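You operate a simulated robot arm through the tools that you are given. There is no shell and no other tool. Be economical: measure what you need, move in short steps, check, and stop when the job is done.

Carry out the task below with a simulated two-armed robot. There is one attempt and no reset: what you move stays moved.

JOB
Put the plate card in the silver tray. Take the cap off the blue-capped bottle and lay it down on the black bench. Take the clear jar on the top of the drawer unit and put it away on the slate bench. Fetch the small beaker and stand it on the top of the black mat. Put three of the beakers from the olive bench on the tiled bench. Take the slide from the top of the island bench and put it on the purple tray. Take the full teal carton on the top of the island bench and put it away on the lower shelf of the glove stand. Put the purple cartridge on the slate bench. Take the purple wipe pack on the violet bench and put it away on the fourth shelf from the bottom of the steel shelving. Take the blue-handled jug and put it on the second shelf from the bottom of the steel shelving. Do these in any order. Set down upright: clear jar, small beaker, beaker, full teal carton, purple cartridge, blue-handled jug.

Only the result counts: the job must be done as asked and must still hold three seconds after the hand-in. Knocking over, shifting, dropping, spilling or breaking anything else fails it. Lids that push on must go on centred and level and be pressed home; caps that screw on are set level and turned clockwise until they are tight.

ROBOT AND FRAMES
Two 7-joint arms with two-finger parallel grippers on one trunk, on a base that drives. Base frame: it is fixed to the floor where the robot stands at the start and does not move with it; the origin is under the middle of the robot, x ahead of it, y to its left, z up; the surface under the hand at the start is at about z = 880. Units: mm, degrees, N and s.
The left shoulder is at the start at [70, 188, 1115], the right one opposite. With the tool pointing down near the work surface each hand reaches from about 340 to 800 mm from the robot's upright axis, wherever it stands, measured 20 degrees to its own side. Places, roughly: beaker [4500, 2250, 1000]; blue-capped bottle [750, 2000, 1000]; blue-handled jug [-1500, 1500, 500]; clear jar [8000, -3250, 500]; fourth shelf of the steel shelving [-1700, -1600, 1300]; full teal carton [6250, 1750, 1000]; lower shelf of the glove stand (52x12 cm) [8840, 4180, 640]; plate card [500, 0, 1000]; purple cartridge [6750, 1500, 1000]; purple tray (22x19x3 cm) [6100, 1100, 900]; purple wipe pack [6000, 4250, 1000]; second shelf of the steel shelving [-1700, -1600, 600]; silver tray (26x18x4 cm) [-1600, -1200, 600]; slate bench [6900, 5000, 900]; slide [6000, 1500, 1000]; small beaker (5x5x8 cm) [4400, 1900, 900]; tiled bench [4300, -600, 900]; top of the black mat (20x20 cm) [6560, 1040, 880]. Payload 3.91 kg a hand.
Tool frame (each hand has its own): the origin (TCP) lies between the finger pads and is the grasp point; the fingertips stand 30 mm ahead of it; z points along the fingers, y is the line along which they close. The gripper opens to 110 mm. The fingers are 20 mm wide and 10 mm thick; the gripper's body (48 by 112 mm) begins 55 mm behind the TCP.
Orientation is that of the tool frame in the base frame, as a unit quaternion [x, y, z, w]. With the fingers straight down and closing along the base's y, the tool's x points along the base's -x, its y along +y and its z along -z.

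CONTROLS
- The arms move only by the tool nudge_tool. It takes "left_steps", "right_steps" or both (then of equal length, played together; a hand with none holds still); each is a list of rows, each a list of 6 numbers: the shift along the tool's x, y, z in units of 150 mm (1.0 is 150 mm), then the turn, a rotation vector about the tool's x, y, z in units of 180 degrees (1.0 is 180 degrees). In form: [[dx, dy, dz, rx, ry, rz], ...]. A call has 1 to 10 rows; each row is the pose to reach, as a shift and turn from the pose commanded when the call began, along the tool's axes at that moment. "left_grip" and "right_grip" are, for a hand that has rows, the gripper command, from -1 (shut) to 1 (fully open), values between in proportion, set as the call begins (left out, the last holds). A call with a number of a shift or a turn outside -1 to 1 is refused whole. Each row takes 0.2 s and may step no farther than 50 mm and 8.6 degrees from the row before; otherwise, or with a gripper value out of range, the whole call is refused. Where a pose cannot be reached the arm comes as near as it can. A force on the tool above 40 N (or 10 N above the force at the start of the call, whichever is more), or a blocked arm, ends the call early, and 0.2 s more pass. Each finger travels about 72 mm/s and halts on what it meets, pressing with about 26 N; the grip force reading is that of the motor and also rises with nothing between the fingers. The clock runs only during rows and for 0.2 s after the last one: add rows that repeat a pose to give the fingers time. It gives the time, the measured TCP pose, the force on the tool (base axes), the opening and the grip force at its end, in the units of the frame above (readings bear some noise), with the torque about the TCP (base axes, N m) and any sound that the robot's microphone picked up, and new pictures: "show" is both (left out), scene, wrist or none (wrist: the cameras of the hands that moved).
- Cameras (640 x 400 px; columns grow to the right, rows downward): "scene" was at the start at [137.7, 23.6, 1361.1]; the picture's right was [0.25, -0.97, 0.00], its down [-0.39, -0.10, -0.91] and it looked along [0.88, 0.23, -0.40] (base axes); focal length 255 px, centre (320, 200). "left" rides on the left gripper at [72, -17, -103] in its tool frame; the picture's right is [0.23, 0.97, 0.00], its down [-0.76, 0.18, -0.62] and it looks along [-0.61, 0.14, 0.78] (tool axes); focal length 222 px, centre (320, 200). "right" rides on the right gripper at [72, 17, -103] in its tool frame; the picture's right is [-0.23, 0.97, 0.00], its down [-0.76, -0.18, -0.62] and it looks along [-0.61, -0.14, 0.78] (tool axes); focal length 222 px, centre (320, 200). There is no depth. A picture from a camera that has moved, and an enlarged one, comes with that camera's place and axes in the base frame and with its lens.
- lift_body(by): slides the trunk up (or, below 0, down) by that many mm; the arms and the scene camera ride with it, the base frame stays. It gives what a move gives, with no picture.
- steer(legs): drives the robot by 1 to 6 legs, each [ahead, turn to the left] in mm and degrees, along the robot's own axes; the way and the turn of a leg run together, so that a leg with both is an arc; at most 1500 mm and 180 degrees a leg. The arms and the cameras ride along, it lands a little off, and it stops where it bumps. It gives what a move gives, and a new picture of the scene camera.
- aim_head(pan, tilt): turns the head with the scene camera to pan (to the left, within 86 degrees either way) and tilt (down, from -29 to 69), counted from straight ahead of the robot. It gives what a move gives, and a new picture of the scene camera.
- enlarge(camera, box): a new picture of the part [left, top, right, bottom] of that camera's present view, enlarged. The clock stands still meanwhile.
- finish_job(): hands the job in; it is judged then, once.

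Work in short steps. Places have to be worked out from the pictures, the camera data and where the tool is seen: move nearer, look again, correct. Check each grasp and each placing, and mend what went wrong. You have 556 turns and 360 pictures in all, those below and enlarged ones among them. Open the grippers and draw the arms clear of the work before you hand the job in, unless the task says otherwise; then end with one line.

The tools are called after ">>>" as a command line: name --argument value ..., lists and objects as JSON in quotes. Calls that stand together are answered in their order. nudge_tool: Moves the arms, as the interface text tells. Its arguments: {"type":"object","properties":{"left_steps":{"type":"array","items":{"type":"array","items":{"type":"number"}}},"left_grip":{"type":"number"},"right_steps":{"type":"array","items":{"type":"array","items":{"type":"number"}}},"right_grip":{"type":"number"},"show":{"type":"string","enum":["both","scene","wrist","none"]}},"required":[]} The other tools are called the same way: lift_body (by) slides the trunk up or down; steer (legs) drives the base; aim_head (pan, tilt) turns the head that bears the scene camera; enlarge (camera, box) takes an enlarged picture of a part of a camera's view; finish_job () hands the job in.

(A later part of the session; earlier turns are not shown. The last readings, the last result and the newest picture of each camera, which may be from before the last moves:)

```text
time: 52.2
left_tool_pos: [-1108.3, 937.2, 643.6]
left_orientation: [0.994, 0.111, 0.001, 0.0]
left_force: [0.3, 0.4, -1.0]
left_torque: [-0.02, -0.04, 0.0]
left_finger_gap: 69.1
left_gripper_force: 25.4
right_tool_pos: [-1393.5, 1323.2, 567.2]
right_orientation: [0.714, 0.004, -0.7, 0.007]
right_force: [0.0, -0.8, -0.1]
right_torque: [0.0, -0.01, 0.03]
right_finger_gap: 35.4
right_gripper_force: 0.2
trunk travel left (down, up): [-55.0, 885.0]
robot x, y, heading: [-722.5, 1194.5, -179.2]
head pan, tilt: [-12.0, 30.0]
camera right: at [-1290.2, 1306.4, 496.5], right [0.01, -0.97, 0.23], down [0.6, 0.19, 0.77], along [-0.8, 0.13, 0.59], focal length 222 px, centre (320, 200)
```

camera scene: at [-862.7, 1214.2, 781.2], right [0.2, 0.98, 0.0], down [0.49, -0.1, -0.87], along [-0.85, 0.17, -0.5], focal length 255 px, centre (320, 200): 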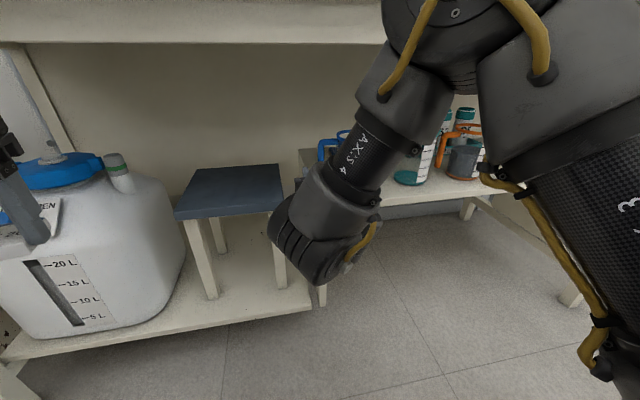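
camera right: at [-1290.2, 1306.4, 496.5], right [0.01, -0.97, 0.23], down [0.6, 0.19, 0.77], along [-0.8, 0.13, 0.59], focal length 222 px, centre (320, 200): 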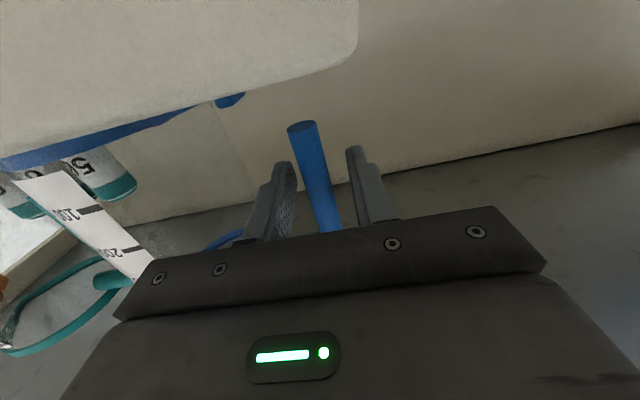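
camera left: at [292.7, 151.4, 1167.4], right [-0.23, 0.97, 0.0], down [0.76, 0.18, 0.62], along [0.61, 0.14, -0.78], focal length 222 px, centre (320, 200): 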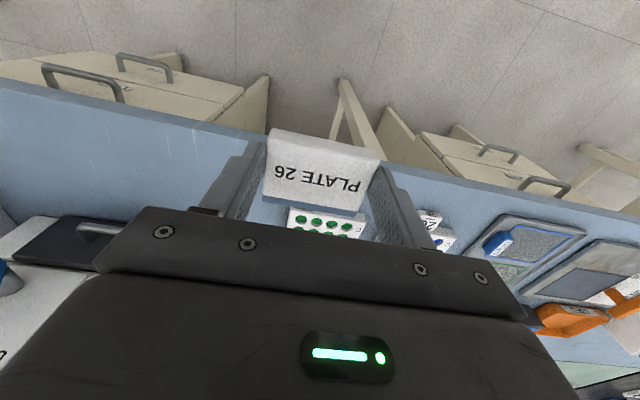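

The handle bar is between the finger pads. I close.

>>> nudge_tool --right_steps '[[0, 0, 0, 0, 0, 0], [0, 0, 0, 0, 0, 0], [0, 0, 0, 0, 0, 0]]' --right_grip -1 --show "wrist"

```text
time: 53.0
left_tool_pos: [-1107.9, 937.6, 644.4]
left_orientation: [0.994, 0.112, 0.0, 0.0]
left_force: [0.7, -0.3, -0.1]
left_torque: [0.0, 0.0, 0.01]
left_finger_gap: 69.0
left_gripper_force: 25.7
right_tool_pos: [-1394.1, 1323.8, 566.1]
right_orientation: [0.714, 0.004, -0.7, 0.006]
right_force: [0.3, -0.6, 0.4]
right_torque: [0.11, 0.02, 0.02]
right_finger_gap: 14.1
right_gripper_force: 26.1
trunk travel left (down, up): [-55.0, 885.0]
robot x, y, heading: [-720.5, 1195.2, -179.5]
head pan, tilt: [-12.0, 30.0]
camera right: at [-1289.9, 1306.6, 496.5], right [0.01, -0.97, 0.23], down [0.6, 0.19, 0.78], along [-0.8, 0.13, 0.59], focal length 222 px, centre (320, 200)
```

right: 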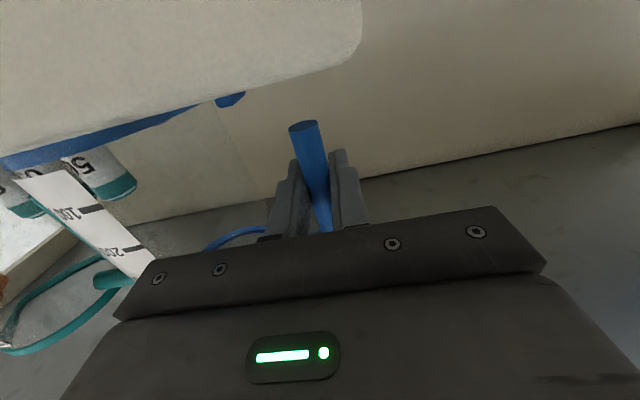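

Gripped at 14 mm. I lift 12 mm and see whether it hangs level.

>>> nudge_tool --right_steps '[[-0.04, 0, 0, 0, 0, 0], [-0.08, 0, 0, 0, 0, 0], [-0.08, 0, 0, 0, 0, 0]]' --show "wrist"

>>> aim_head --pan -20 --tilt 18

```text
time: 53.9
left_tool_pos: [-1107.3, 938.0, 644.9]
left_orientation: [0.994, 0.112, 0.001, 0.0]
left_force: [-0.4, 0.2, -1.1]
left_torque: [0.01, 0.0, -0.01]
left_finger_gap: 68.9
left_gripper_force: 25.7
right_tool_pos: [-1394.5, 1323.4, 579.1]
right_orientation: [0.715, 0.003, -0.699, 0.006]
right_force: [-0.1, -0.1, -0.9]
right_torque: [-0.04, -0.03, -0.02]
right_finger_gap: 14.2
right_gripper_force: 26.2
trunk travel left (down, up): [-55.0, 885.0]
robot x, y, heading: [-721.0, 1197.5, -179.1]
head pan, tilt: [-12.0, 30.0]
camera right: at [-1290.3, 1306.7, 508.3], right [0.01, -0.97, 0.23], down [0.6, 0.19, 0.78], along [-0.8, 0.13, 0.59], focal length 222 px, centre (320, 200)
```

right: 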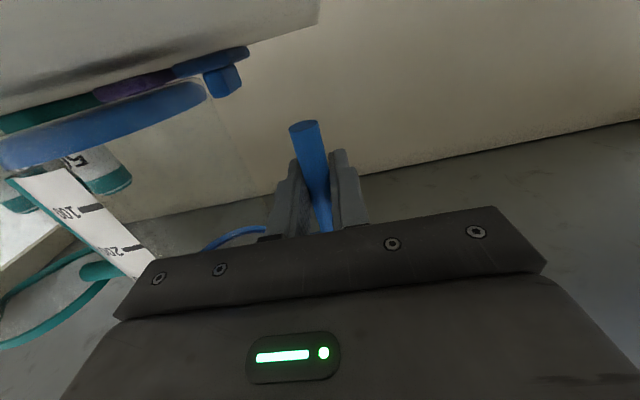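

```text
time: 54.6
left_tool_pos: [-1108.1, 938.1, 643.8]
left_orientation: [0.994, 0.112, 0.0, 0.0]
left_force: [0.6, -0.1, -0.7]
left_torque: [0.03, -0.01, 0.0]
left_finger_gap: 69.1
left_gripper_force: 26.1
right_tool_pos: [-1394.0, 1323.4, 579.1]
right_orientation: [0.715, 0.004, -0.699, 0.007]
right_force: [-0.1, -0.7, -1.4]
right_torque: [-0.03, 0.0, 0.02]
right_finger_gap: 13.9
right_gripper_force: 26.1
trunk travel left (down, up): [-55.0, 885.0]
robot x, y, heading: [-721.8, 1197.2, -179.3]
head pan, tilt: [-20.0, 18.0]
camera scene: at [-862.2, 1227.3, 800.4], right [0.33, 0.94, 0.0], down [0.29, -0.1, -0.95], along [-0.9, 0.31, -0.31], focal length 255 px, centre (320, 200)
```

scene: 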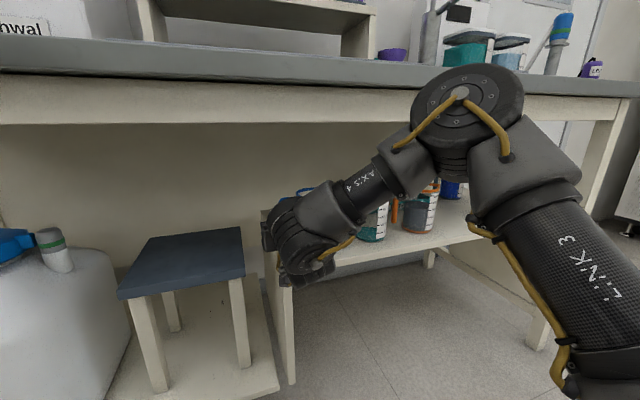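

The jug hangs level and is light. I lift 20 mm more and back the robot straight away from the bench.

>>> nudge_tool --right_steps '[[-0.08, 0, 0, 0, 0, 0], [-0.14, 0, 0, 0, 0, 0]]' --show "none"

>>> steer --legs '[[-450, 0]]'

```text
time: 55.2
left_tool_pos: [-1107.6, 937.7, 643.4]
left_orientation: [0.994, 0.111, 0.001, 0.0]
left_force: [-0.2, 0.0, -1.6]
left_torque: [0.03, -0.02, -0.02]
left_finger_gap: 69.1
left_gripper_force: 26.1
right_tool_pos: [-1396.5, 1324.2, 600.0]
right_orientation: [0.716, 0.004, -0.698, 0.006]
right_force: [0.4, 0.1, -0.9]
right_torque: [-0.1, -0.01, -0.01]
right_finger_gap: 14.0
right_gripper_force: 25.8
trunk travel left (down, up): [-55.0, 885.0]
robot x, y, heading: [-719.2, 1198.0, -179.4]
head pan, tilt: [-20.0, 18.0]
```

```text
time: 57.9
left_tool_pos: [-657.1, 942.3, 644.1]
left_orientation: [0.994, 0.112, 0.001, 0.001]
left_force: [0.4, -0.3, -0.2]
left_torque: [-0.01, -0.02, -0.01]
left_finger_gap: 69.2
left_gripper_force: 26.3
right_tool_pos: [-945.5, 1330.3, 599.5]
right_orientation: [0.716, 0.003, -0.698, 0.006]
right_force: [-0.6, 0.1, -0.5]
right_torque: [-0.04, -0.02, -0.03]
right_finger_gap: 14.0
right_gripper_force: 25.5
trunk travel left (down, up): [-55.0, 885.0]
robot x, y, heading: [-274.4, 1203.2, -179.2]
head pan, tilt: [-20.0, 18.0]
camera scene: at [-411.5, 1232.5, 800.5], right [0.33, 0.94, 0.0], down [0.29, -0.1, -0.95], along [-0.9, 0.32, -0.31], focal length 255 px, centre (320, 200)
```

scene: 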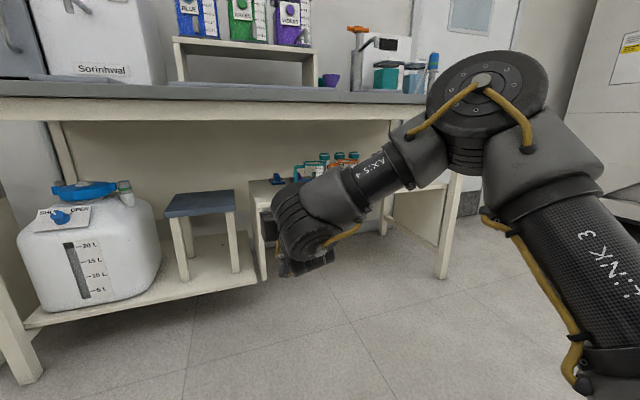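

Jug and card are both in hand. I drive to the front of the steel shelving: turn left 90°, go 2300 mm along the aisle, turn right 90°.

>>> steer --legs '[[0, 89.5], [1400, 0], [1000, 0], [0, -90]]'

>>> aim_head --pan 0 --tilt 5

```text
time: 77.3
left_tool_pos: [-607.0, -1471.3, 644.6]
left_orientation: [0.992, 0.125, 0.0, 0.0]
left_force: [-0.4, 0.2, -0.7]
left_torque: [-0.01, -0.03, 0.02]
left_finger_gap: 69.0
left_gripper_force: 26.4
right_tool_pos: [-904.4, -1091.4, 599.9]
right_orientation: [0.716, 0.013, -0.698, 0.016]
right_force: [-0.3, 0.8, -1.3]
right_torque: [-0.04, 0.0, -0.02]
right_finger_gap: 14.0
right_gripper_force: 25.8
trunk travel left (down, up): [-55.0, 885.0]
robot x, y, heading: [-230.7, -1201.0, -177.9]
head pan, tilt: [-20.0, 18.0]
camera scene: at [-368.4, -1174.6, 800.5], right [0.31, 0.95, 0.0], down [0.29, -0.1, -0.95], along [-0.9, 0.29, -0.31], focal length 255 px, centre (320, 200)
```

scene: 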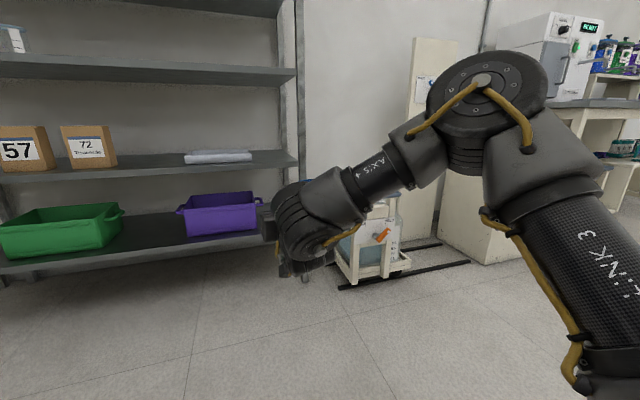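

```text
time: 78.1
left_tool_pos: [-605.0, -1470.3, 643.6]
left_orientation: [0.992, 0.124, 0.001, 0.0]
left_force: [-0.7, 0.0, -0.9]
left_torque: [-0.05, -0.01, 0.01]
left_finger_gap: 69.4
left_gripper_force: 25.9
right_tool_pos: [-903.3, -1091.8, 600.2]
right_orientation: [0.716, 0.012, -0.698, 0.014]
right_force: [-0.5, 0.7, -0.6]
right_torque: [-0.07, -0.02, 0.02]
right_finger_gap: 14.1
right_gripper_force: 26.0
trunk travel left (down, up): [-55.0, 885.0]
robot x, y, heading: [-225.2, -1203.6, -177.8]
head pan, tilt: [0.0, 5.0]
camera scene: at [-371.3, -1206.7, 821.6], right [-0.04, 1.0, 0.0], down [0.09, 0.0, -1.0], along [-1.0, -0.04, -0.09], focal length 255 px, centre (320, 200)
```

scene: 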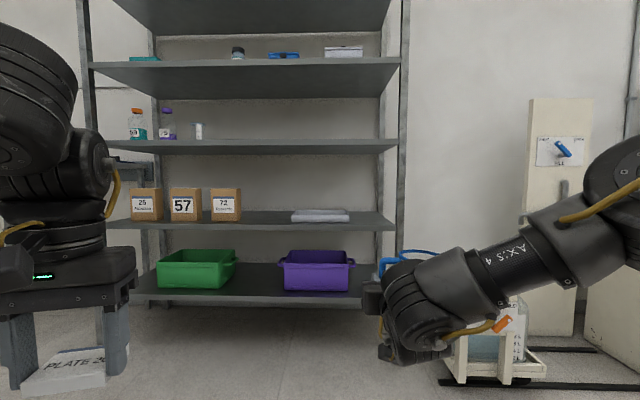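

Second shelf: front edge at about x=-1440, z≈620; the tray is centred at about (-1597, -1254), and its right side has room for the jug (y≈-1120 to -920). I raise the trunk, square up and drive 400 mm closer.

>>> lift_body --by 140

>>> steer --legs '[[0, -2.1], [400, 0]]'

>>> aim_head --pan -10 --tilt 25

```text
time: 79.8
left_tool_pos: [-606.3, -1470.0, 783.8]
left_orientation: [0.992, 0.125, 0.001, 0.0]
left_force: [0.6, 0.4, -0.9]
left_torque: [0.02, -0.02, -0.01]
left_finger_gap: 68.8
left_gripper_force: 26.0
right_tool_pos: [-904.1, -1092.2, 739.3]
right_orientation: [0.716, 0.011, -0.698, 0.014]
right_force: [0.5, 0.4, -1.7]
right_torque: [-0.03, 0.01, 0.02]
right_finger_gap: 13.8
right_gripper_force: 26.2
trunk travel left (down, up): [-195.0, 745.0]
robot x, y, heading: [-223.9, -1199.7, -177.8]
head pan, tilt: [0.0, 5.0]
```

```text
time: 82.7
left_tool_pos: [-1018.3, -1455.6, 783.6]
left_orientation: [0.994, 0.106, 0.001, 0.0]
left_force: [-0.3, 0.1, -0.6]
left_torque: [0.0, -0.02, -0.01]
left_finger_gap: 68.8
left_gripper_force: 25.9
right_tool_pos: [-1302.8, -1066.9, 739.7]
right_orientation: [0.715, 0.0, -0.699, 0.002]
right_force: [-0.1, -0.7, -0.6]
right_torque: [-0.02, 0.0, 0.01]
right_finger_gap: 14.3
right_gripper_force: 25.2
trunk travel left (down, up): [-195.0, 745.0]
robot x, y, heading: [-628.6, -1205.5, 180.1]
head pan, tilt: [0.0, 5.0]
camera scene: at [-774.0, -1201.5, 961.5], right [0.0, 1.0, 0.0], down [0.09, 0.0, -1.0], along [-1.0, 0.0, -0.09], focal length 255 px, centre (320, 200)
```

scene: 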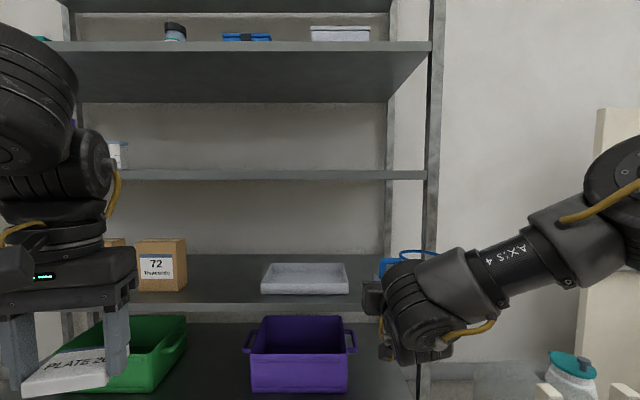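

```text
time: 83.5
left_tool_pos: [-1017.8, -1456.5, 783.6]
left_orientation: [0.994, 0.107, 0.001, 0.0]
left_force: [-0.1, -0.1, -1.1]
left_torque: [-0.01, -0.02, 0.0]
left_finger_gap: 69.1
left_gripper_force: 26.2
right_tool_pos: [-1301.8, -1066.7, 739.1]
right_orientation: [0.715, 0.0, -0.699, 0.003]
right_force: [0.2, -0.4, -1.0]
right_torque: [-0.06, 0.0, 0.01]
right_finger_gap: 14.0
right_gripper_force: 26.0
trunk travel left (down, up): [-195.0, 745.0]
robot x, y, heading: [-627.4, -1205.6, 179.9]
head pan, tilt: [-10.0, 25.0]
camera scene: at [-772.6, -1185.6, 929.2], right [0.17, 0.98, 0.0], down [0.42, -0.07, -0.91], along [-0.89, 0.16, -0.42], focal length 255 px, centre (320, 200)
```

scene: 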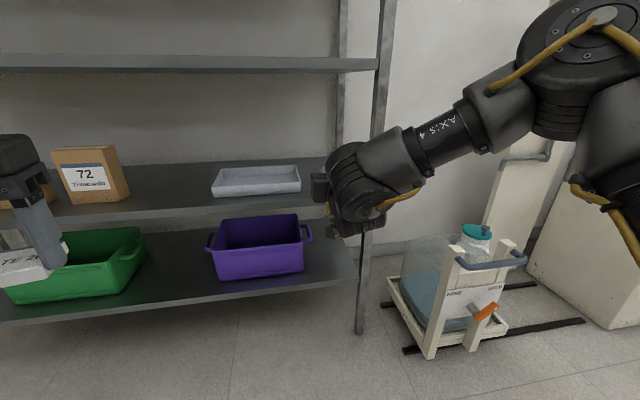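

I shift the jug 19 mm left, then drive 205 mm in so that it sits over the shelf, right of the tray.

>>> nudge_tool --right_steps '[[0, 0.06, 0, 0, 0, 0], [0, 0.127, 0, 0, 0, 0]]' --show "none"

>>> steer --legs '[[205, 0]]'

>>> nudge_tool --right_steps '[[0.05, 0, 0, 0, 0, 0]]' --show "wrist"

```text
time: 84.1
left_tool_pos: [-1017.9, -1457.3, 784.5]
left_orientation: [0.994, 0.106, 0.001, 0.0]
left_force: [0.2, -0.4, 0.5]
left_torque: [0.02, -0.02, 0.0]
left_finger_gap: 69.1
left_gripper_force: 26.6
right_tool_pos: [-1302.0, -1086.9, 740.6]
right_orientation: [0.716, 0.0, -0.699, 0.002]
right_force: [-0.2, -0.2, -0.3]
right_torque: [-0.09, -0.04, 0.02]
right_finger_gap: 14.0
right_gripper_force: 26.2
trunk travel left (down, up): [-195.0, 745.0]
robot x, y, heading: [-628.8, -1200.1, 180.1]
head pan, tilt: [-10.0, 25.0]
```

```text
time: 85.7
left_tool_pos: [-1224.8, -1456.7, 783.6]
left_orientation: [0.994, 0.106, 0.0, 0.0]
left_force: [-0.5, -0.1, -0.8]
left_torque: [0.01, -0.06, 0.02]
left_finger_gap: 69.3
left_gripper_force: 25.6
right_tool_pos: [-1507.2, -1086.2, 739.1]
right_orientation: [0.715, 0.0, -0.699, 0.002]
right_force: [-0.6, 0.5, -1.2]
right_torque: [-0.05, 0.01, 0.0]
right_finger_gap: 14.0
right_gripper_force: 26.0
trunk travel left (down, up): [-195.0, 745.0]
robot x, y, heading: [-839.4, -1201.2, -180.0]
head pan, tilt: [-10.0, 25.0]
camera scene: at [-979.2, -1185.6, 929.0], right [0.17, 0.98, 0.0], down [0.42, -0.07, -0.91], along [-0.89, 0.16, -0.42], focal length 255 px, centre (320, 200)
```

scene: 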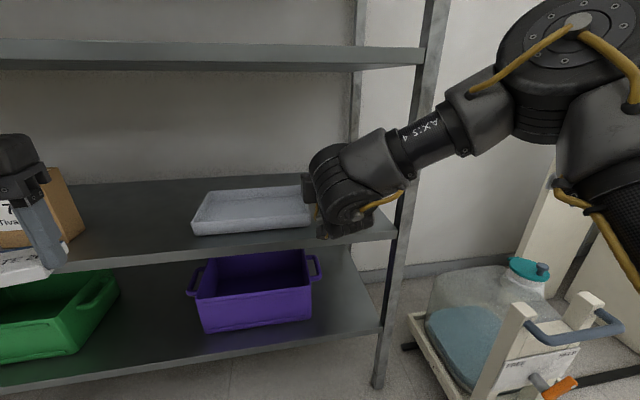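

```text
time: 86.1
left_tool_pos: [-1224.1, -1457.0, 784.6]
left_orientation: [0.994, 0.107, 0.001, 0.0]
left_force: [-0.9, 1.2, -0.9]
left_torque: [0.03, 0.02, -0.02]
left_finger_gap: 68.9
left_gripper_force: 26.2
right_tool_pos: [-1507.3, -1086.0, 732.1]
right_orientation: [0.716, 0.0, -0.699, 0.002]
right_force: [-0.6, 0.2, -0.9]
right_torque: [-0.05, 0.02, -0.01]
right_finger_gap: 14.3
right_gripper_force: 25.6
trunk travel left (down, up): [-195.0, 745.0]
robot x, y, heading: [-836.2, -1199.8, -180.0]
head pan, tilt: [-10.0, 25.0]
camera right: at [-1403.5, -1103.7, 661.3], right [0.0, -0.97, 0.23], down [0.6, 0.18, 0.78], along [-0.8, 0.14, 0.59], focal length 222 px, centre (320, 200)
```

right: 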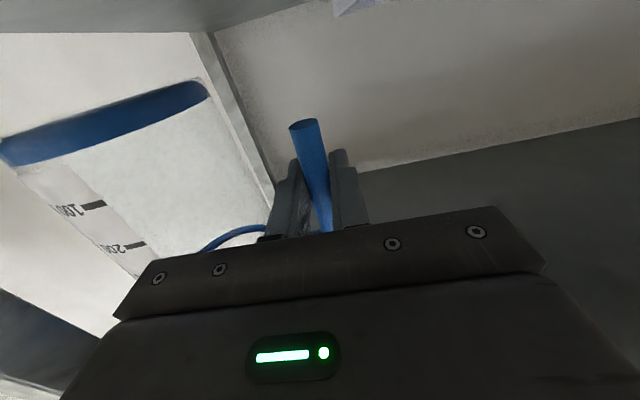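

The jug is over the free spot. I lower gently in small increments and watch the force.

>>> nudge_tool --right_steps '[[0.12, 0, 0, 0, 0, 0], [0.22, 0, 0, 0, 0, 0], [0.25, 0, 0, 0, 0, 0]]' --show "wrist"

```text
time: 86.9
left_tool_pos: [-1224.0, -1456.2, 784.0]
left_orientation: [0.994, 0.106, 0.001, 0.0]
left_force: [-0.3, 0.8, -0.5]
left_torque: [-0.01, -0.03, 0.03]
left_finger_gap: 69.3
left_gripper_force: 26.1
right_tool_pos: [-1506.9, -1085.2, 694.2]
right_orientation: [0.715, 0.001, -0.699, 0.003]
right_force: [-0.6, 0.8, -0.5]
right_torque: [-0.07, -0.01, 0.01]
right_finger_gap: 14.3
right_gripper_force: 26.1
trunk travel left (down, up): [-195.0, 745.0]
robot x, y, heading: [-835.4, -1204.5, -179.8]
head pan, tilt: [-10.0, 25.0]
camera right: at [-1402.4, -1103.7, 623.9], right [0.0, -0.97, 0.23], down [0.6, 0.18, 0.78], along [-0.8, 0.14, 0.59], focal length 222 px, centre (320, 200)
```

right: 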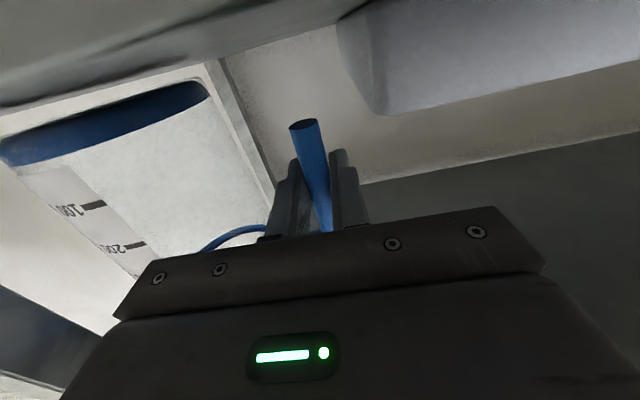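

Still slightly above the shelf. I go on lowering in 3 mm steps.

>>> nudge_tool --right_steps '[[0.02, 0, 0, 0, 0, 0], [0.04, 0, 0, 0, 0, 0], [0.04, 0, 0, 0, 0, 0]]' --show "wrist"

```text
time: 87.7
left_tool_pos: [-1222.6, -1456.9, 784.2]
left_orientation: [0.994, 0.107, 0.001, 0.001]
left_force: [-0.1, 0.4, -1.1]
left_torque: [-0.01, -0.02, 0.0]
left_finger_gap: 69.3
left_gripper_force: 25.9
right_tool_pos: [-1508.7, -1085.9, 687.7]
right_orientation: [0.715, 0.0, -0.699, 0.002]
right_force: [-0.4, -0.7, -1.2]
right_torque: [-0.05, 0.03, 0.01]
right_finger_gap: 14.3
right_gripper_force: 26.0
trunk travel left (down, up): [-195.0, 745.0]
robot x, y, heading: [-833.4, -1201.9, -179.9]
head pan, tilt: [-10.0, 25.0]
camera right: at [-1402.3, -1104.2, 618.1], right [0.0, -0.97, 0.23], down [0.6, 0.18, 0.78], along [-0.8, 0.14, 0.59], focal length 222 px, centre (320, 200)
```

right: 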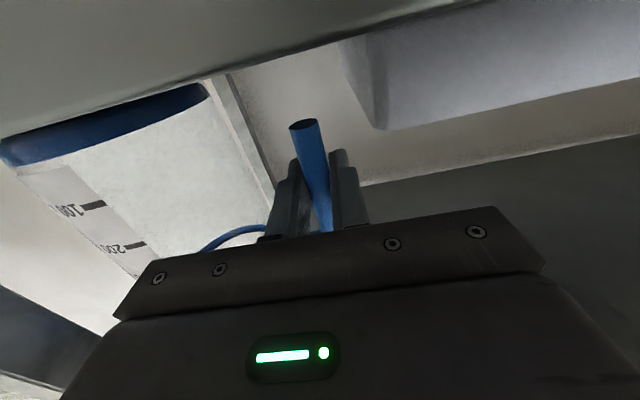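

>>> nudge_tool --right_steps '[[0.015, 0, 0, 0, 0, 0], [0.03, 0, 0, 0, 0, 0], [0.03, 0, 0, 0, 0, 0]]' --show "wrist"

```text
time: 88.5
left_tool_pos: [-1221.8, -1457.8, 783.2]
left_orientation: [0.994, 0.106, -0.001, 0.0]
left_force: [-0.3, 0.7, 0.2]
left_torque: [-0.01, -0.02, -0.02]
left_finger_gap: 68.9
left_gripper_force: 26.1
right_tool_pos: [-1505.6, -1086.3, 685.3]
right_orientation: [0.713, 0.001, -0.701, 0.003]
right_force: [-3.7, -3.1, 12.0]
right_torque: [0.36, 0.0, 0.06]
right_finger_gap: 14.2
right_gripper_force: 25.7
trunk travel left (down, up): [-195.0, 745.0]
robot x, y, heading: [-837.3, -1204.5, -179.6]
head pan, tilt: [-10.0, 25.0]
camera right: at [-1401.9, -1104.9, 615.8], right [0.0, -0.97, 0.23], down [0.61, 0.18, 0.77], along [-0.79, 0.14, 0.59], focal length 222 px, centre (320, 200)
```

right: 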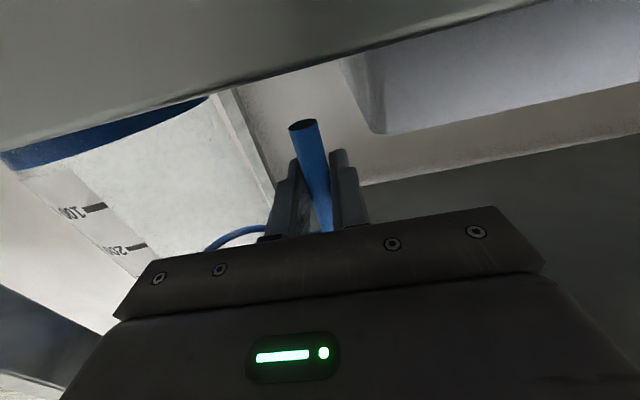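

Contact: the jug stands on the shelf. I relieve the pressure and open to 30 mm.

>>> nudge_tool --right_steps '[[-0.015, 0, 0, 0, 0, 0]]' --show "none"

>>> nudge_tool --right_steps '[[0, 0, 0, 0, 0, 0], [0, 0, 0, 0, 0, 0]]' --right_grip -0.45 --show "wrist"

```text
time: 88.9
left_tool_pos: [-1223.7, -1456.6, 783.7]
left_orientation: [0.994, 0.107, -0.001, 0.0]
left_force: [-0.1, -0.9, 0.2]
left_torque: [-0.03, 0.0, -0.01]
left_finger_gap: 69.1
left_gripper_force: 26.4
right_tool_pos: [-1506.4, -1086.5, 686.5]
right_orientation: [0.716, 0.0, -0.698, 0.003]
right_force: [-0.1, -2.8, 7.3]
right_torque: [0.12, 0.13, 0.06]
right_finger_gap: 14.3
right_gripper_force: 25.6
trunk travel left (down, up): [-195.0, 745.0]
robot x, y, heading: [-837.3, -1199.8, -180.1]
head pan, tilt: [-10.0, 25.0]
```

```text
time: 89.5
left_tool_pos: [-1224.3, -1456.5, 783.1]
left_orientation: [0.994, 0.106, 0.0, 0.0]
left_force: [0.2, -0.4, -1.0]
left_torque: [0.0, 0.0, 0.0]
left_finger_gap: 69.0
left_gripper_force: 25.8
right_tool_pos: [-1506.9, -1086.3, 685.3]
right_orientation: [0.716, -0.001, -0.698, 0.002]
right_force: [0.1, 0.3, -1.1]
right_torque: [0.02, 0.01, 0.02]
right_finger_gap: 30.6
right_gripper_force: 0.1
trunk travel left (down, up): [-195.0, 745.0]
robot x, y, heading: [-832.3, -1202.9, 180.2]
head pan, tilt: [-10.0, 25.0]
camera right: at [-1402.0, -1103.9, 615.8], right [0.0, -0.97, 0.23], down [0.6, 0.18, 0.78], along [-0.8, 0.14, 0.59], focal length 222 px, centre (320, 200)
```

right: 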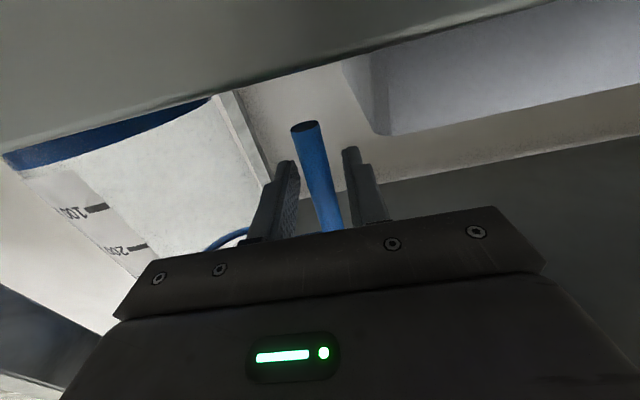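

The jug stands free. I back the robot away 230 mm and look.

>>> steer --legs '[[-230, 0]]'

```text
time: 91.2
left_tool_pos: [-996.4, -1456.1, 784.3]
left_orientation: [0.994, 0.105, 0.0, 0.0]
left_force: [0.4, 0.8, 0.0]
left_torque: [0.0, 0.02, 0.01]
left_finger_gap: 69.2
left_gripper_force: 26.2
right_tool_pos: [-1279.1, -1085.1, 686.2]
right_orientation: [0.715, 0.0, -0.699, 0.002]
right_force: [-0.1, 0.4, 0.1]
right_torque: [-0.04, 0.0, 0.02]
right_finger_gap: 30.0
right_gripper_force: 0.1
trunk travel left (down, up): [-195.0, 745.0]
robot x, y, heading: [-611.1, -1202.4, 180.3]
head pan, tilt: [-10.0, 25.0]
camera scene: at [-750.8, -1185.5, 929.3], right [0.17, 0.98, 0.0], down [0.42, -0.07, -0.91], along [-0.89, 0.16, -0.42], focal length 255 px, centre (320, 200)
```

scene: 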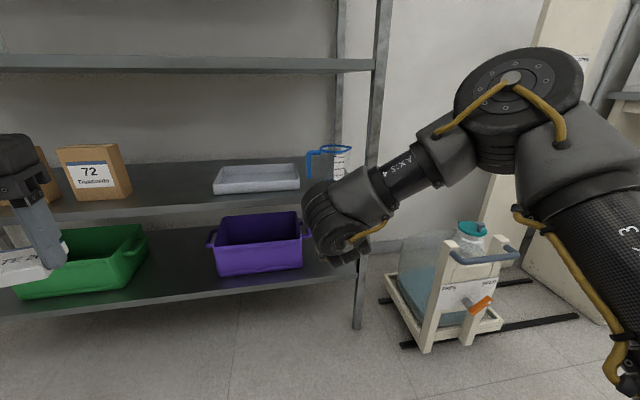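

The jug stands upright right of the tray. Now I fold the right arm back to a pointing-down, retracted posture before placing the card with the left hand.

>>> nudge_tool --right_steps '[[-0.1, 0, -0.1, 0, 0.02, 0], [-0.2, 0, -0.25, 0, 0.06, 0], [-0.3, 0.05, -0.4, 0, 0.1, 0], [-0.4, 0.1, -0.55, 0, 0.14, 0], [-0.5, 0.15, -0.7, 0, 0.18, 0], [-0.6, 0.2, -0.85, 0, 0.22, 0], [-0.7, 0.25, -0.95, 0, 0.26, 0], [-0.8, 0.3, -1.0, 0, 0.3, 0], [-0.9, 0.35, -1.0, 0, 0.34, 0], [-0.97, 0.4, -1.0, 0, 0.38, 0]]' --show "none"

>>> nudge_tool --left_steps '[[0, 0, 0, 0, 0, 0.036], [0, 0, 0, 0, 0, 0.071]]' --show "scene"

```text
time: 93.5
left_tool_pos: [-997.3, -1456.1, 783.4]
left_orientation: [0.994, 0.105, 0.002, -0.001]
left_force: [0.1, -0.1, 0.3]
left_torque: [0.0, -0.01, -0.03]
left_finger_gap: 69.3
left_gripper_force: 25.5
right_tool_pos: [-1134.2, -1144.5, 836.0]
right_orientation: [0.984, 0.0, -0.175, 0.002]
right_force: [0.0, 0.1, -0.7]
right_torque: [0.0, 0.02, 0.02]
right_finger_gap: 30.3
right_gripper_force: 0.1
trunk travel left (down, up): [-195.0, 745.0]
robot x, y, heading: [-604.3, -1201.6, 179.9]
head pan, tilt: [-10.0, 25.0]
```

```text
time: 94.0
left_tool_pos: [-996.2, -1457.2, 783.4]
left_orientation: [1.0, -0.006, 0.0, 0.0]
left_force: [-0.3, 1.2, -0.4]
left_torque: [0.0, -0.01, -0.01]
left_finger_gap: 69.1
left_gripper_force: 26.2
right_tool_pos: [-1132.5, -1145.3, 836.1]
right_orientation: [0.984, 0.0, -0.176, 0.002]
right_force: [0.1, -0.2, 0.2]
right_torque: [0.01, 0.0, -0.03]
right_finger_gap: 30.3
right_gripper_force: 0.1
trunk travel left (down, up): [-195.0, 745.0]
robot x, y, heading: [-606.5, -1204.8, 180.2]
head pan, tilt: [-10.0, 25.0]
camera scene: at [-751.2, -1185.6, 929.2], right [0.17, 0.98, 0.0], down [0.42, -0.07, -0.91], along [-0.89, 0.16, -0.42], focal length 255 px, centre (320, 200)
```

scene: 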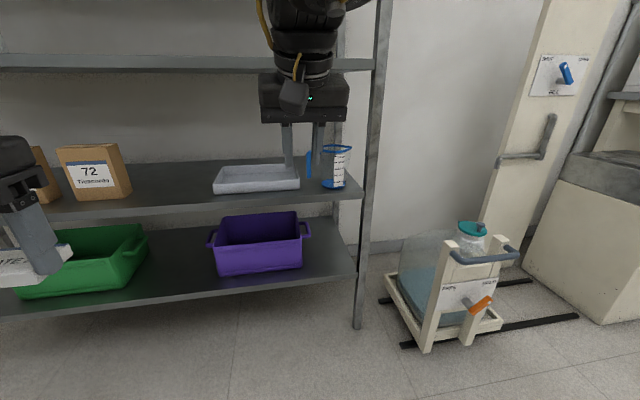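

I finish folding the right hand up and to the right, clear of the shelving.

>>> nudge_tool --right_steps '[[0.1, -0.15, -0.2, 0, 0.03, 0], [0.2, -0.3, -0.42, 0, 0.06, 0], [0.32, -0.45, -0.62, 0, 0.09, 0], [0.434, -0.6, -0.868, 0, 0.11, 0]]' --show "none"

>>> steer --legs '[[-60, 0], [0, -40], [190, 0], [0, 40]]'

```text
time: 95.0
left_tool_pos: [-997.5, -1457.2, 783.6]
left_orientation: [1.0, -0.005, 0.0, 0.001]
left_force: [-0.3, 0.2, -0.9]
left_torque: [-0.01, 0.0, 0.0]
left_finger_gap: 69.3
left_gripper_force: 26.2
right_tool_pos: [-1043.1, -1134.7, 886.1]
right_orientation: [1.0, 0.0, -0.001, 0.009]
right_force: [0.2, -0.9, -0.7]
right_torque: [0.02, -0.02, 0.0]
right_finger_gap: 30.2
right_gripper_force: 0.0
right hand out of reach, approached as far as the arm can: row 1, 2, 3, 4
trunk travel left (down, up): [-195.0, 745.0]
robot x, y, heading: [-608.9, -1201.0, 180.4]
head pan, tilt: [-10.0, 25.0]
```

```text
time: 100.9
left_tool_pos: [-1081.3, -1333.5, 783.2]
left_orientation: [1.0, -0.005, 0.0, 0.0]
left_force: [0.7, -0.6, -0.6]
left_torque: [0.03, -0.03, 0.03]
left_finger_gap: 69.1
left_gripper_force: 25.7
right_tool_pos: [-1128.4, -1010.8, 886.3]
right_orientation: [1.0, 0.0, -0.002, 0.009]
right_force: [0.2, -0.5, 0.8]
right_torque: [0.04, 0.0, 0.01]
right_finger_gap: 30.1
right_gripper_force: 0.1
trunk travel left (down, up): [-195.0, 745.0]
robot x, y, heading: [-695.3, -1078.0, 180.3]
head pan, tilt: [-10.0, 25.0]
camera scene: at [-836.0, -1062.8, 929.2], right [0.17, 0.98, 0.0], down [0.42, -0.07, -0.91], along [-0.89, 0.16, -0.42], focal length 255 px, centre (320, 200)
```

scene: 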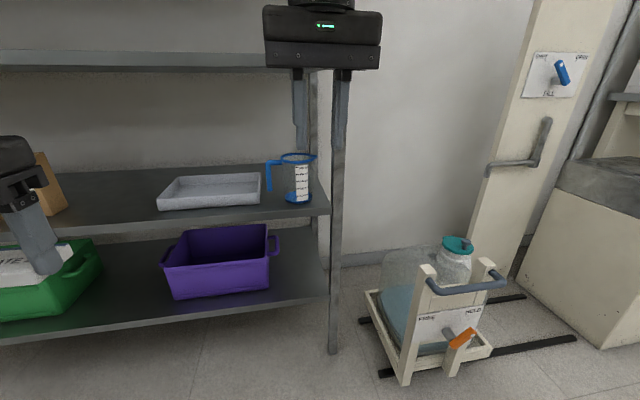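

I pitch the left hand 45° forward and shift it sideways to y≈-1275.

>>> nudge_tool --left_steps '[[-0.1, -0.07, 0, 0, -0.042, 0], [-0.2, -0.14, 0, 0, -0.084, 0], [-0.35, -0.21, 0, 0, -0.126, 0], [-0.5, -0.28, 0, 0, -0.168, 0], [-0.6, -0.35, 0, 0, -0.21, 0], [-0.7, -0.38, 0, 0, -0.25, 0]]' --show "both"

```text
time: 102.3
left_tool_pos: [-1204.1, -1307.8, 810.9]
left_orientation: [0.924, -0.005, -0.383, -0.001]
left_force: [-0.8, 0.0, 0.0]
left_torque: [-0.01, -0.06, 0.01]
left_finger_gap: 69.1
left_gripper_force: 26.1
left hand out of reach, approached as far as the arm can: row 4, 5, 6
right_tool_pos: [-1129.8, -1007.8, 885.7]
right_orientation: [1.0, -0.001, -0.002, 0.01]
right_force: [-0.4, 0.3, -0.6]
right_torque: [-0.04, 0.0, 0.0]
right_finger_gap: 30.2
right_gripper_force: 0.0
trunk travel left (down, up): [-195.0, 745.0]
robot x, y, heading: [-692.2, -1077.9, 180.2]
head pan, tilt: [-10.0, 25.0]
camera scene: at [-836.8, -1060.7, 929.1], right [0.17, 0.98, 0.0], down [0.42, -0.08, -0.91], along [-0.89, 0.16, -0.42], focal length 255 px, centre (320, 200)
camera left: at [-1078.5, -1293.4, 831.6], right [0.15, -0.98, -0.16], down [-0.1, -0.17, 0.98], along [-0.98, -0.13, -0.12], focal length 222 px, centre (320, 200)
```

scene: 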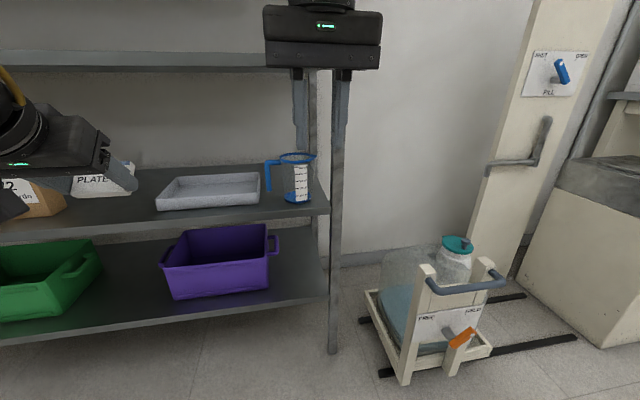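
left: 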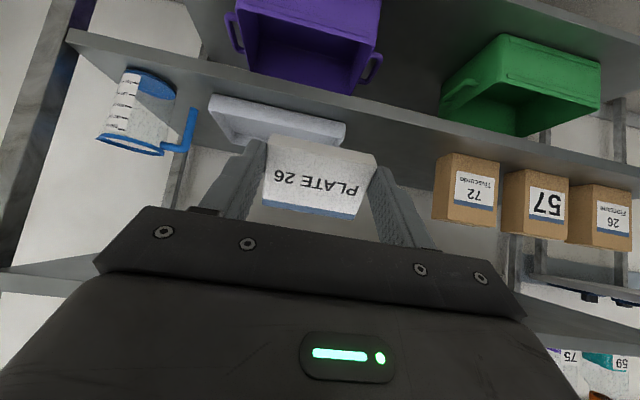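

The hand is pitched with the card. I drive 220 mm closer, then bring it down and in toward the tray in stages.

>>> steer --legs '[[220, 0]]'

>>> nudge_tool --left_steps '[[0.05, -0.05, 0.25, 0, 0, 0], [0.07, -0.1, 0.5, 0, 0, 0], [0.071, -0.16, 0.78, 0, 0, 0]]' --show "both"

```text
time: 104.0
left_tool_pos: [-1422.9, -1311.1, 808.3]
left_orientation: [0.924, -0.004, -0.382, -0.002]
left_force: [0.3, -0.1, -0.5]
left_torque: [0.0, -0.04, 0.02]
left_finger_gap: 68.9
left_gripper_force: 26.0
right_tool_pos: [-1349.5, -1012.6, 884.9]
right_orientation: [1.0, 0.001, -0.001, 0.009]
right_force: [-1.4, 0.1, -0.6]
right_torque: [-0.01, 0.01, 0.03]
right_finger_gap: 30.6
right_gripper_force: 0.2
trunk travel left (down, up): [-195.0, 745.0]
robot x, y, heading: [-912.9, -1078.7, -179.9]
head pan, tilt: [-10.0, 25.0]
camera scene: at [-1057.9, -1063.2, 929.1], right [0.17, 0.99, 0.0], down [0.42, -0.07, -0.91], along [-0.89, 0.16, -0.42], focal length 255 px, centre (320, 200)
```

scene: 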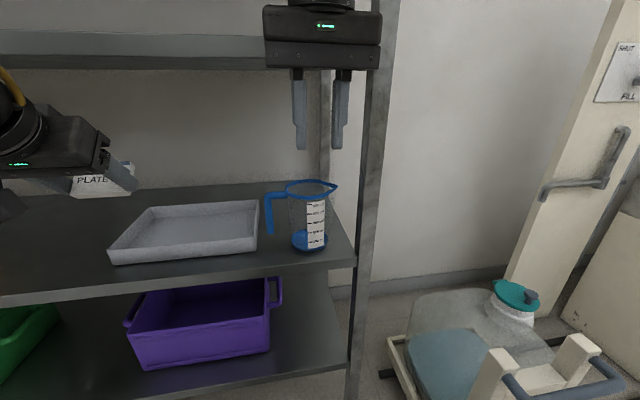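

```text
time: 104.8
left_tool_pos: [-1498.4, -1287.4, 718.7]
left_orientation: [0.924, -0.003, -0.382, -0.001]
left_force: [-0.7, 0.2, -0.9]
left_torque: [-0.02, -0.01, -0.03]
left_finger_gap: 69.2
left_gripper_force: 26.5
right_tool_pos: [-1351.2, -1012.8, 885.5]
right_orientation: [1.0, 0.001, -0.002, 0.009]
right_force: [0.4, -0.6, -0.3]
right_torque: [0.0, -0.02, 0.02]
right_finger_gap: 30.3
right_gripper_force: 0.1
trunk travel left (down, up): [-195.0, 745.0]
robot x, y, heading: [-913.5, -1077.6, -179.8]
head pan, tilt: [-10.0, 25.0]
camera scene: at [-1057.9, -1063.2, 929.1], right [0.17, 0.99, 0.0], down [0.42, -0.07, -0.91], along [-0.89, 0.16, -0.42], focal length 255 px, centre (320, 200)
camera left: at [-1373.4, -1271.7, 740.0], right [0.15, -0.97, -0.16], down [-0.1, -0.18, 0.98], along [-0.98, -0.13, -0.12], focal length 222 px, centre (320, 200)
```

scene: 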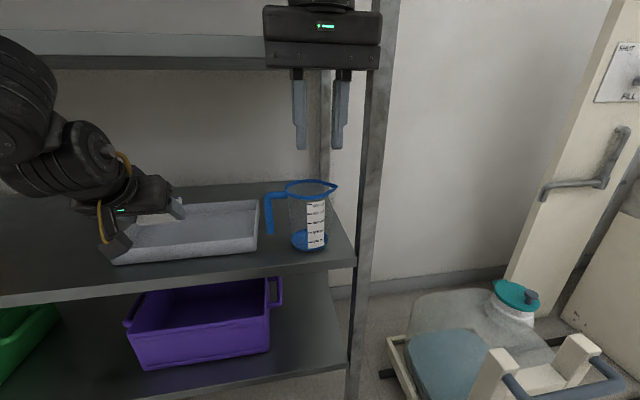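
left: 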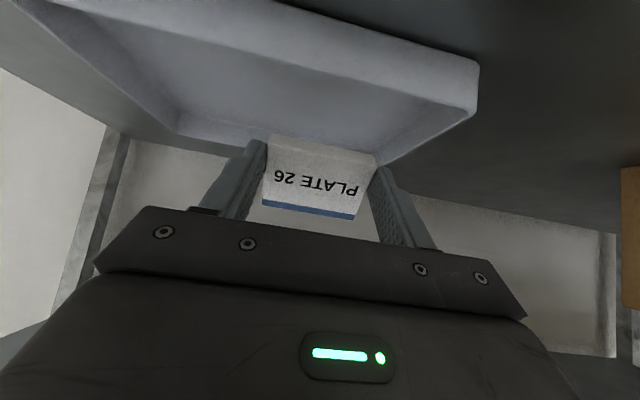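

Above the tray's front. I move in over the tray, then down.

>>> nudge_tool --left_steps '[[-0.2, -0.03, 0.2, 0, 0, 0], [-0.415, -0.067, 0.415, 0, 0, 0], [-0.3, -0.067, 0.53, 0, 0, 0], [-0.2, -0.067, 0.63, 0, 0, 0]]' --show "both"

```text
time: 105.8
left_tool_pos: [-1584.1, -1275.8, 675.6]
left_orientation: [0.924, -0.003, -0.383, -0.001]
left_force: [1.0, 0.6, -0.6]
left_torque: [0.01, -0.01, 0.03]
left_finger_gap: 69.2
left_gripper_force: 25.9
right_tool_pos: [-1350.2, -1011.5, 886.6]
right_orientation: [1.0, 0.001, -0.002, 0.008]
right_force: [-0.3, 0.2, 0.0]
right_torque: [-0.01, 0.01, -0.01]
right_finger_gap: 29.9
right_gripper_force: 0.0
trunk travel left (down, up): [-195.0, 745.0]
robot x, y, heading: [-914.8, -1079.1, -179.8]
head pan, tilt: [-10.0, 25.0]
camera scene: at [-1057.1, -1062.7, 929.6], right [0.17, 0.99, 0.0], down [0.42, -0.07, -0.91], along [-0.89, 0.16, -0.42], focal length 255 px, centre (320, 200)
camera left: at [-1461.0, -1260.6, 696.1], right [0.15, -0.98, -0.16], down [-0.1, -0.18, 0.98], along [-0.98, -0.13, -0.12], focal length 222 px, centre (320, 200)
```

scene: 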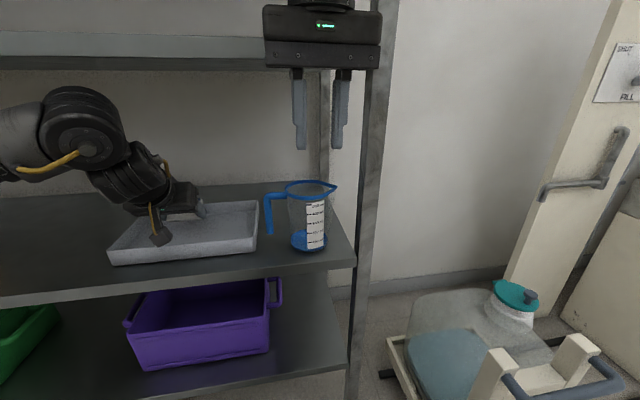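
left: 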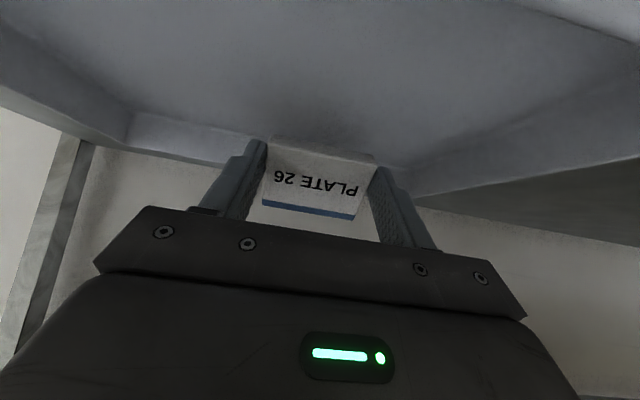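

In the tray. I lower in small steps to touch its floor.

>>> nudge_tool --left_steps '[[0.024, 0, 0.024, 0, 0, 0], [0.048, 0, 0.048, 0, 0, 0], [0.065, 0, 0.065, 0, 0, 0], [0.082, 0, 0.082, 0, 0, 0], [0.1, 0, 0.1, 0, 0, 0]]' --show "wrist"

```text
time: 107.0
left_tool_pos: [-1584.9, -1276.2, 656.9]
left_orientation: [0.922, -0.003, -0.387, -0.002]
left_force: [-3.2, -2.1, 19.0]
left_torque: [-0.11, 0.39, -0.01]
left_finger_gap: 69.0
left_gripper_force: 26.3
right_tool_pos: [-1347.6, -1012.5, 887.6]
right_orientation: [1.0, 0.0, -0.003, 0.009]
right_force: [-0.9, -0.7, -0.4]
right_torque: [0.02, 0.0, 0.0]
right_finger_gap: 30.3
right_gripper_force: 0.0
trunk travel left (down, up): [-195.0, 745.0]
robot x, y, heading: [-912.4, -1078.7, -179.9]
head pan, tilt: [-10.0, 25.0]
camera left: at [-1460.2, -1260.9, 677.8], right [0.15, -0.97, -0.16], down [-0.09, -0.18, 0.98], along [-0.98, -0.13, -0.12], focal length 222 px, centre (320, 200)
```

left: 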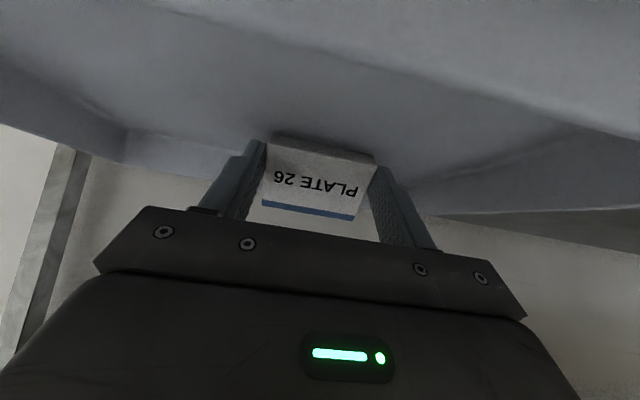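

The card's edge touches the tray floor. I ease up 2 mm and open.

>>> nudge_tool --left_steps '[[-0.012, 0, -0.012, 0, 0, 0]]' --show "none"

>>> nudge_tool --left_steps '[[0, 0, 0, 0, 0, 0], [0, 0, 0, 0, 0, 0]]' --left_grip 0.6 --show "wrist"

```text
time: 107.4
left_tool_pos: [-1584.2, -1276.6, 656.7]
left_orientation: [0.923, -0.003, -0.384, -0.001]
left_force: [-3.8, -1.8, 17.8]
left_torque: [0.04, 0.37, 0.01]
left_finger_gap: 68.9
left_gripper_force: 26.3
right_tool_pos: [-1348.2, -1011.5, 886.8]
right_orientation: [1.0, 0.002, -0.004, 0.008]
right_force: [0.2, 0.3, 0.8]
right_torque: [0.01, -0.01, 0.02]
right_finger_gap: 30.2
right_gripper_force: 0.1
trunk travel left (down, up): [-195.0, 745.0]
robot x, y, heading: [-913.7, -1077.6, -179.8]
head pan, tilt: [-10.0, 25.0]
```

```text
time: 108.0
left_tool_pos: [-1584.4, -1277.3, 654.7]
left_orientation: [0.924, -0.004, -0.382, -0.001]
left_force: [-0.1, -0.1, 0.4]
left_torque: [0.04, 0.0, 0.01]
left_finger_gap: 88.3
left_gripper_force: 0.1
right_tool_pos: [-1350.0, -1011.2, 885.8]
right_orientation: [1.0, 0.0, -0.003, 0.009]
right_force: [0.0, 0.6, 0.2]
right_torque: [-0.01, -0.02, 0.0]
right_finger_gap: 30.3
right_gripper_force: 0.1
trunk travel left (down, up): [-195.0, 745.0]
robot x, y, heading: [-914.3, -1079.6, -179.9]
head pan, tilt: [-10.0, 25.0]
camera left: at [-1460.9, -1260.9, 675.5], right [0.15, -0.98, -0.16], down [-0.1, -0.18, 0.98], along [-0.98, -0.13, -0.13], focal length 222 px, centre (320, 200)
```

left: 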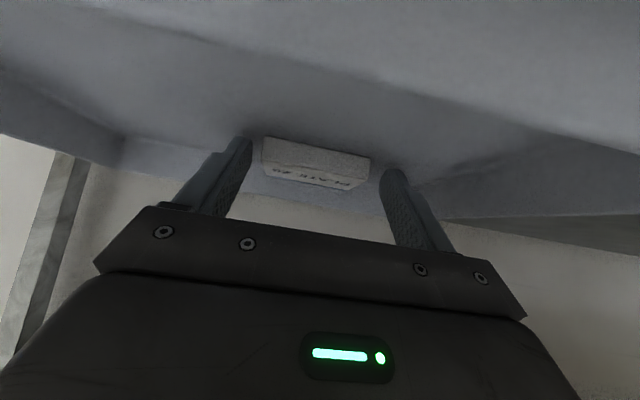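

The card lies flat in the tray. I withdraw the left hand along its axis, then back the robot off and check.

>>> nudge_tool --left_steps '[[0, 0, -0.25, 0, 0, 0], [0, 0, -0.55, 0, 0, 0], [0, 0, -0.85, 0, 0, 0]]' --show "none"

>>> steer --legs '[[-500, 0]]'

>>> enlarge --camera "scene" --box '[140, 120, 360, 257]'

```text
time: 108.8
left_tool_pos: [-1495.6, -1277.4, 745.3]
left_orientation: [0.924, -0.004, -0.383, -0.002]
left_force: [-0.4, 1.2, -0.7]
left_torque: [0.01, 0.0, 0.01]
left_finger_gap: 87.8
left_gripper_force: 0.0
right_tool_pos: [-1349.5, -1011.9, 885.1]
right_orientation: [1.0, 0.001, -0.002, 0.009]
right_force: [0.4, -1.1, -0.3]
right_torque: [0.01, -0.01, -0.01]
right_finger_gap: 30.3
right_gripper_force: 0.0
trunk travel left (down, up): [-195.0, 745.0]
robot x, y, heading: [-915.2, -1080.2, -179.8]
head pan, tilt: [-10.0, 25.0]
```

```text
time: 111.7
left_tool_pos: [-999.0, -1277.8, 744.6]
left_orientation: [0.924, -0.002, -0.382, -0.001]
left_force: [-0.1, 0.0, 0.0]
left_torque: [-0.03, 0.03, 0.0]
left_finger_gap: 88.0
left_gripper_force: 0.1
right_tool_pos: [-854.0, -1012.4, 885.1]
right_orientation: [1.0, 0.004, -0.002, 0.009]
right_force: [0.6, 0.3, -0.7]
right_torque: [0.02, 0.01, 0.01]
right_finger_gap: 30.2
right_gripper_force: 0.1
trunk travel left (down, up): [-195.0, 745.0]
robot x, y, heading: [-418.4, -1076.6, -179.5]
head pan, tilt: [-10.0, 25.0]
camera scene: at [-561.0, -1061.4, 929.3], right [0.17, 0.99, 0.0], down [0.42, -0.07, -0.91], along [-0.89, 0.15, -0.42], focal length 255 px, centre (320, 200)
```

scene: 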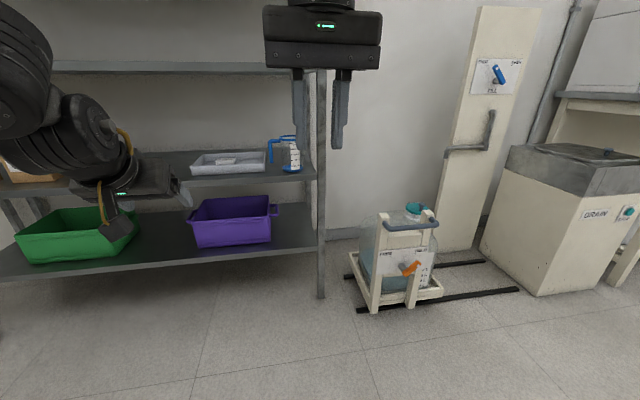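

```text
2.91 times, centred on (250, 188) of scene
camera zoom: at [-561.0, -1061.4, 929.3], right [0.17, 0.99, 0.0], down [0.42, -0.07, -0.91], along [-0.89, 0.15, -0.42], focal length 741 px, centre (524, 234)
```

zoom: 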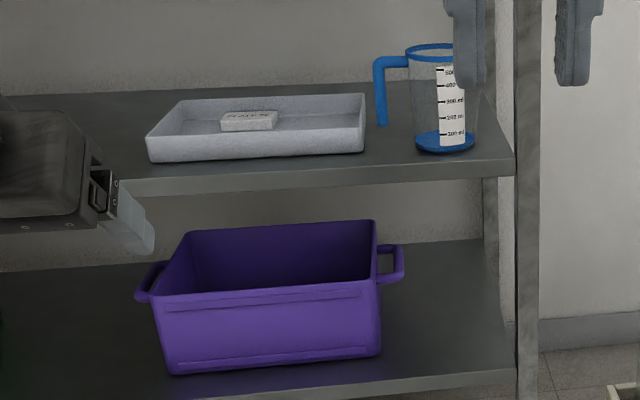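

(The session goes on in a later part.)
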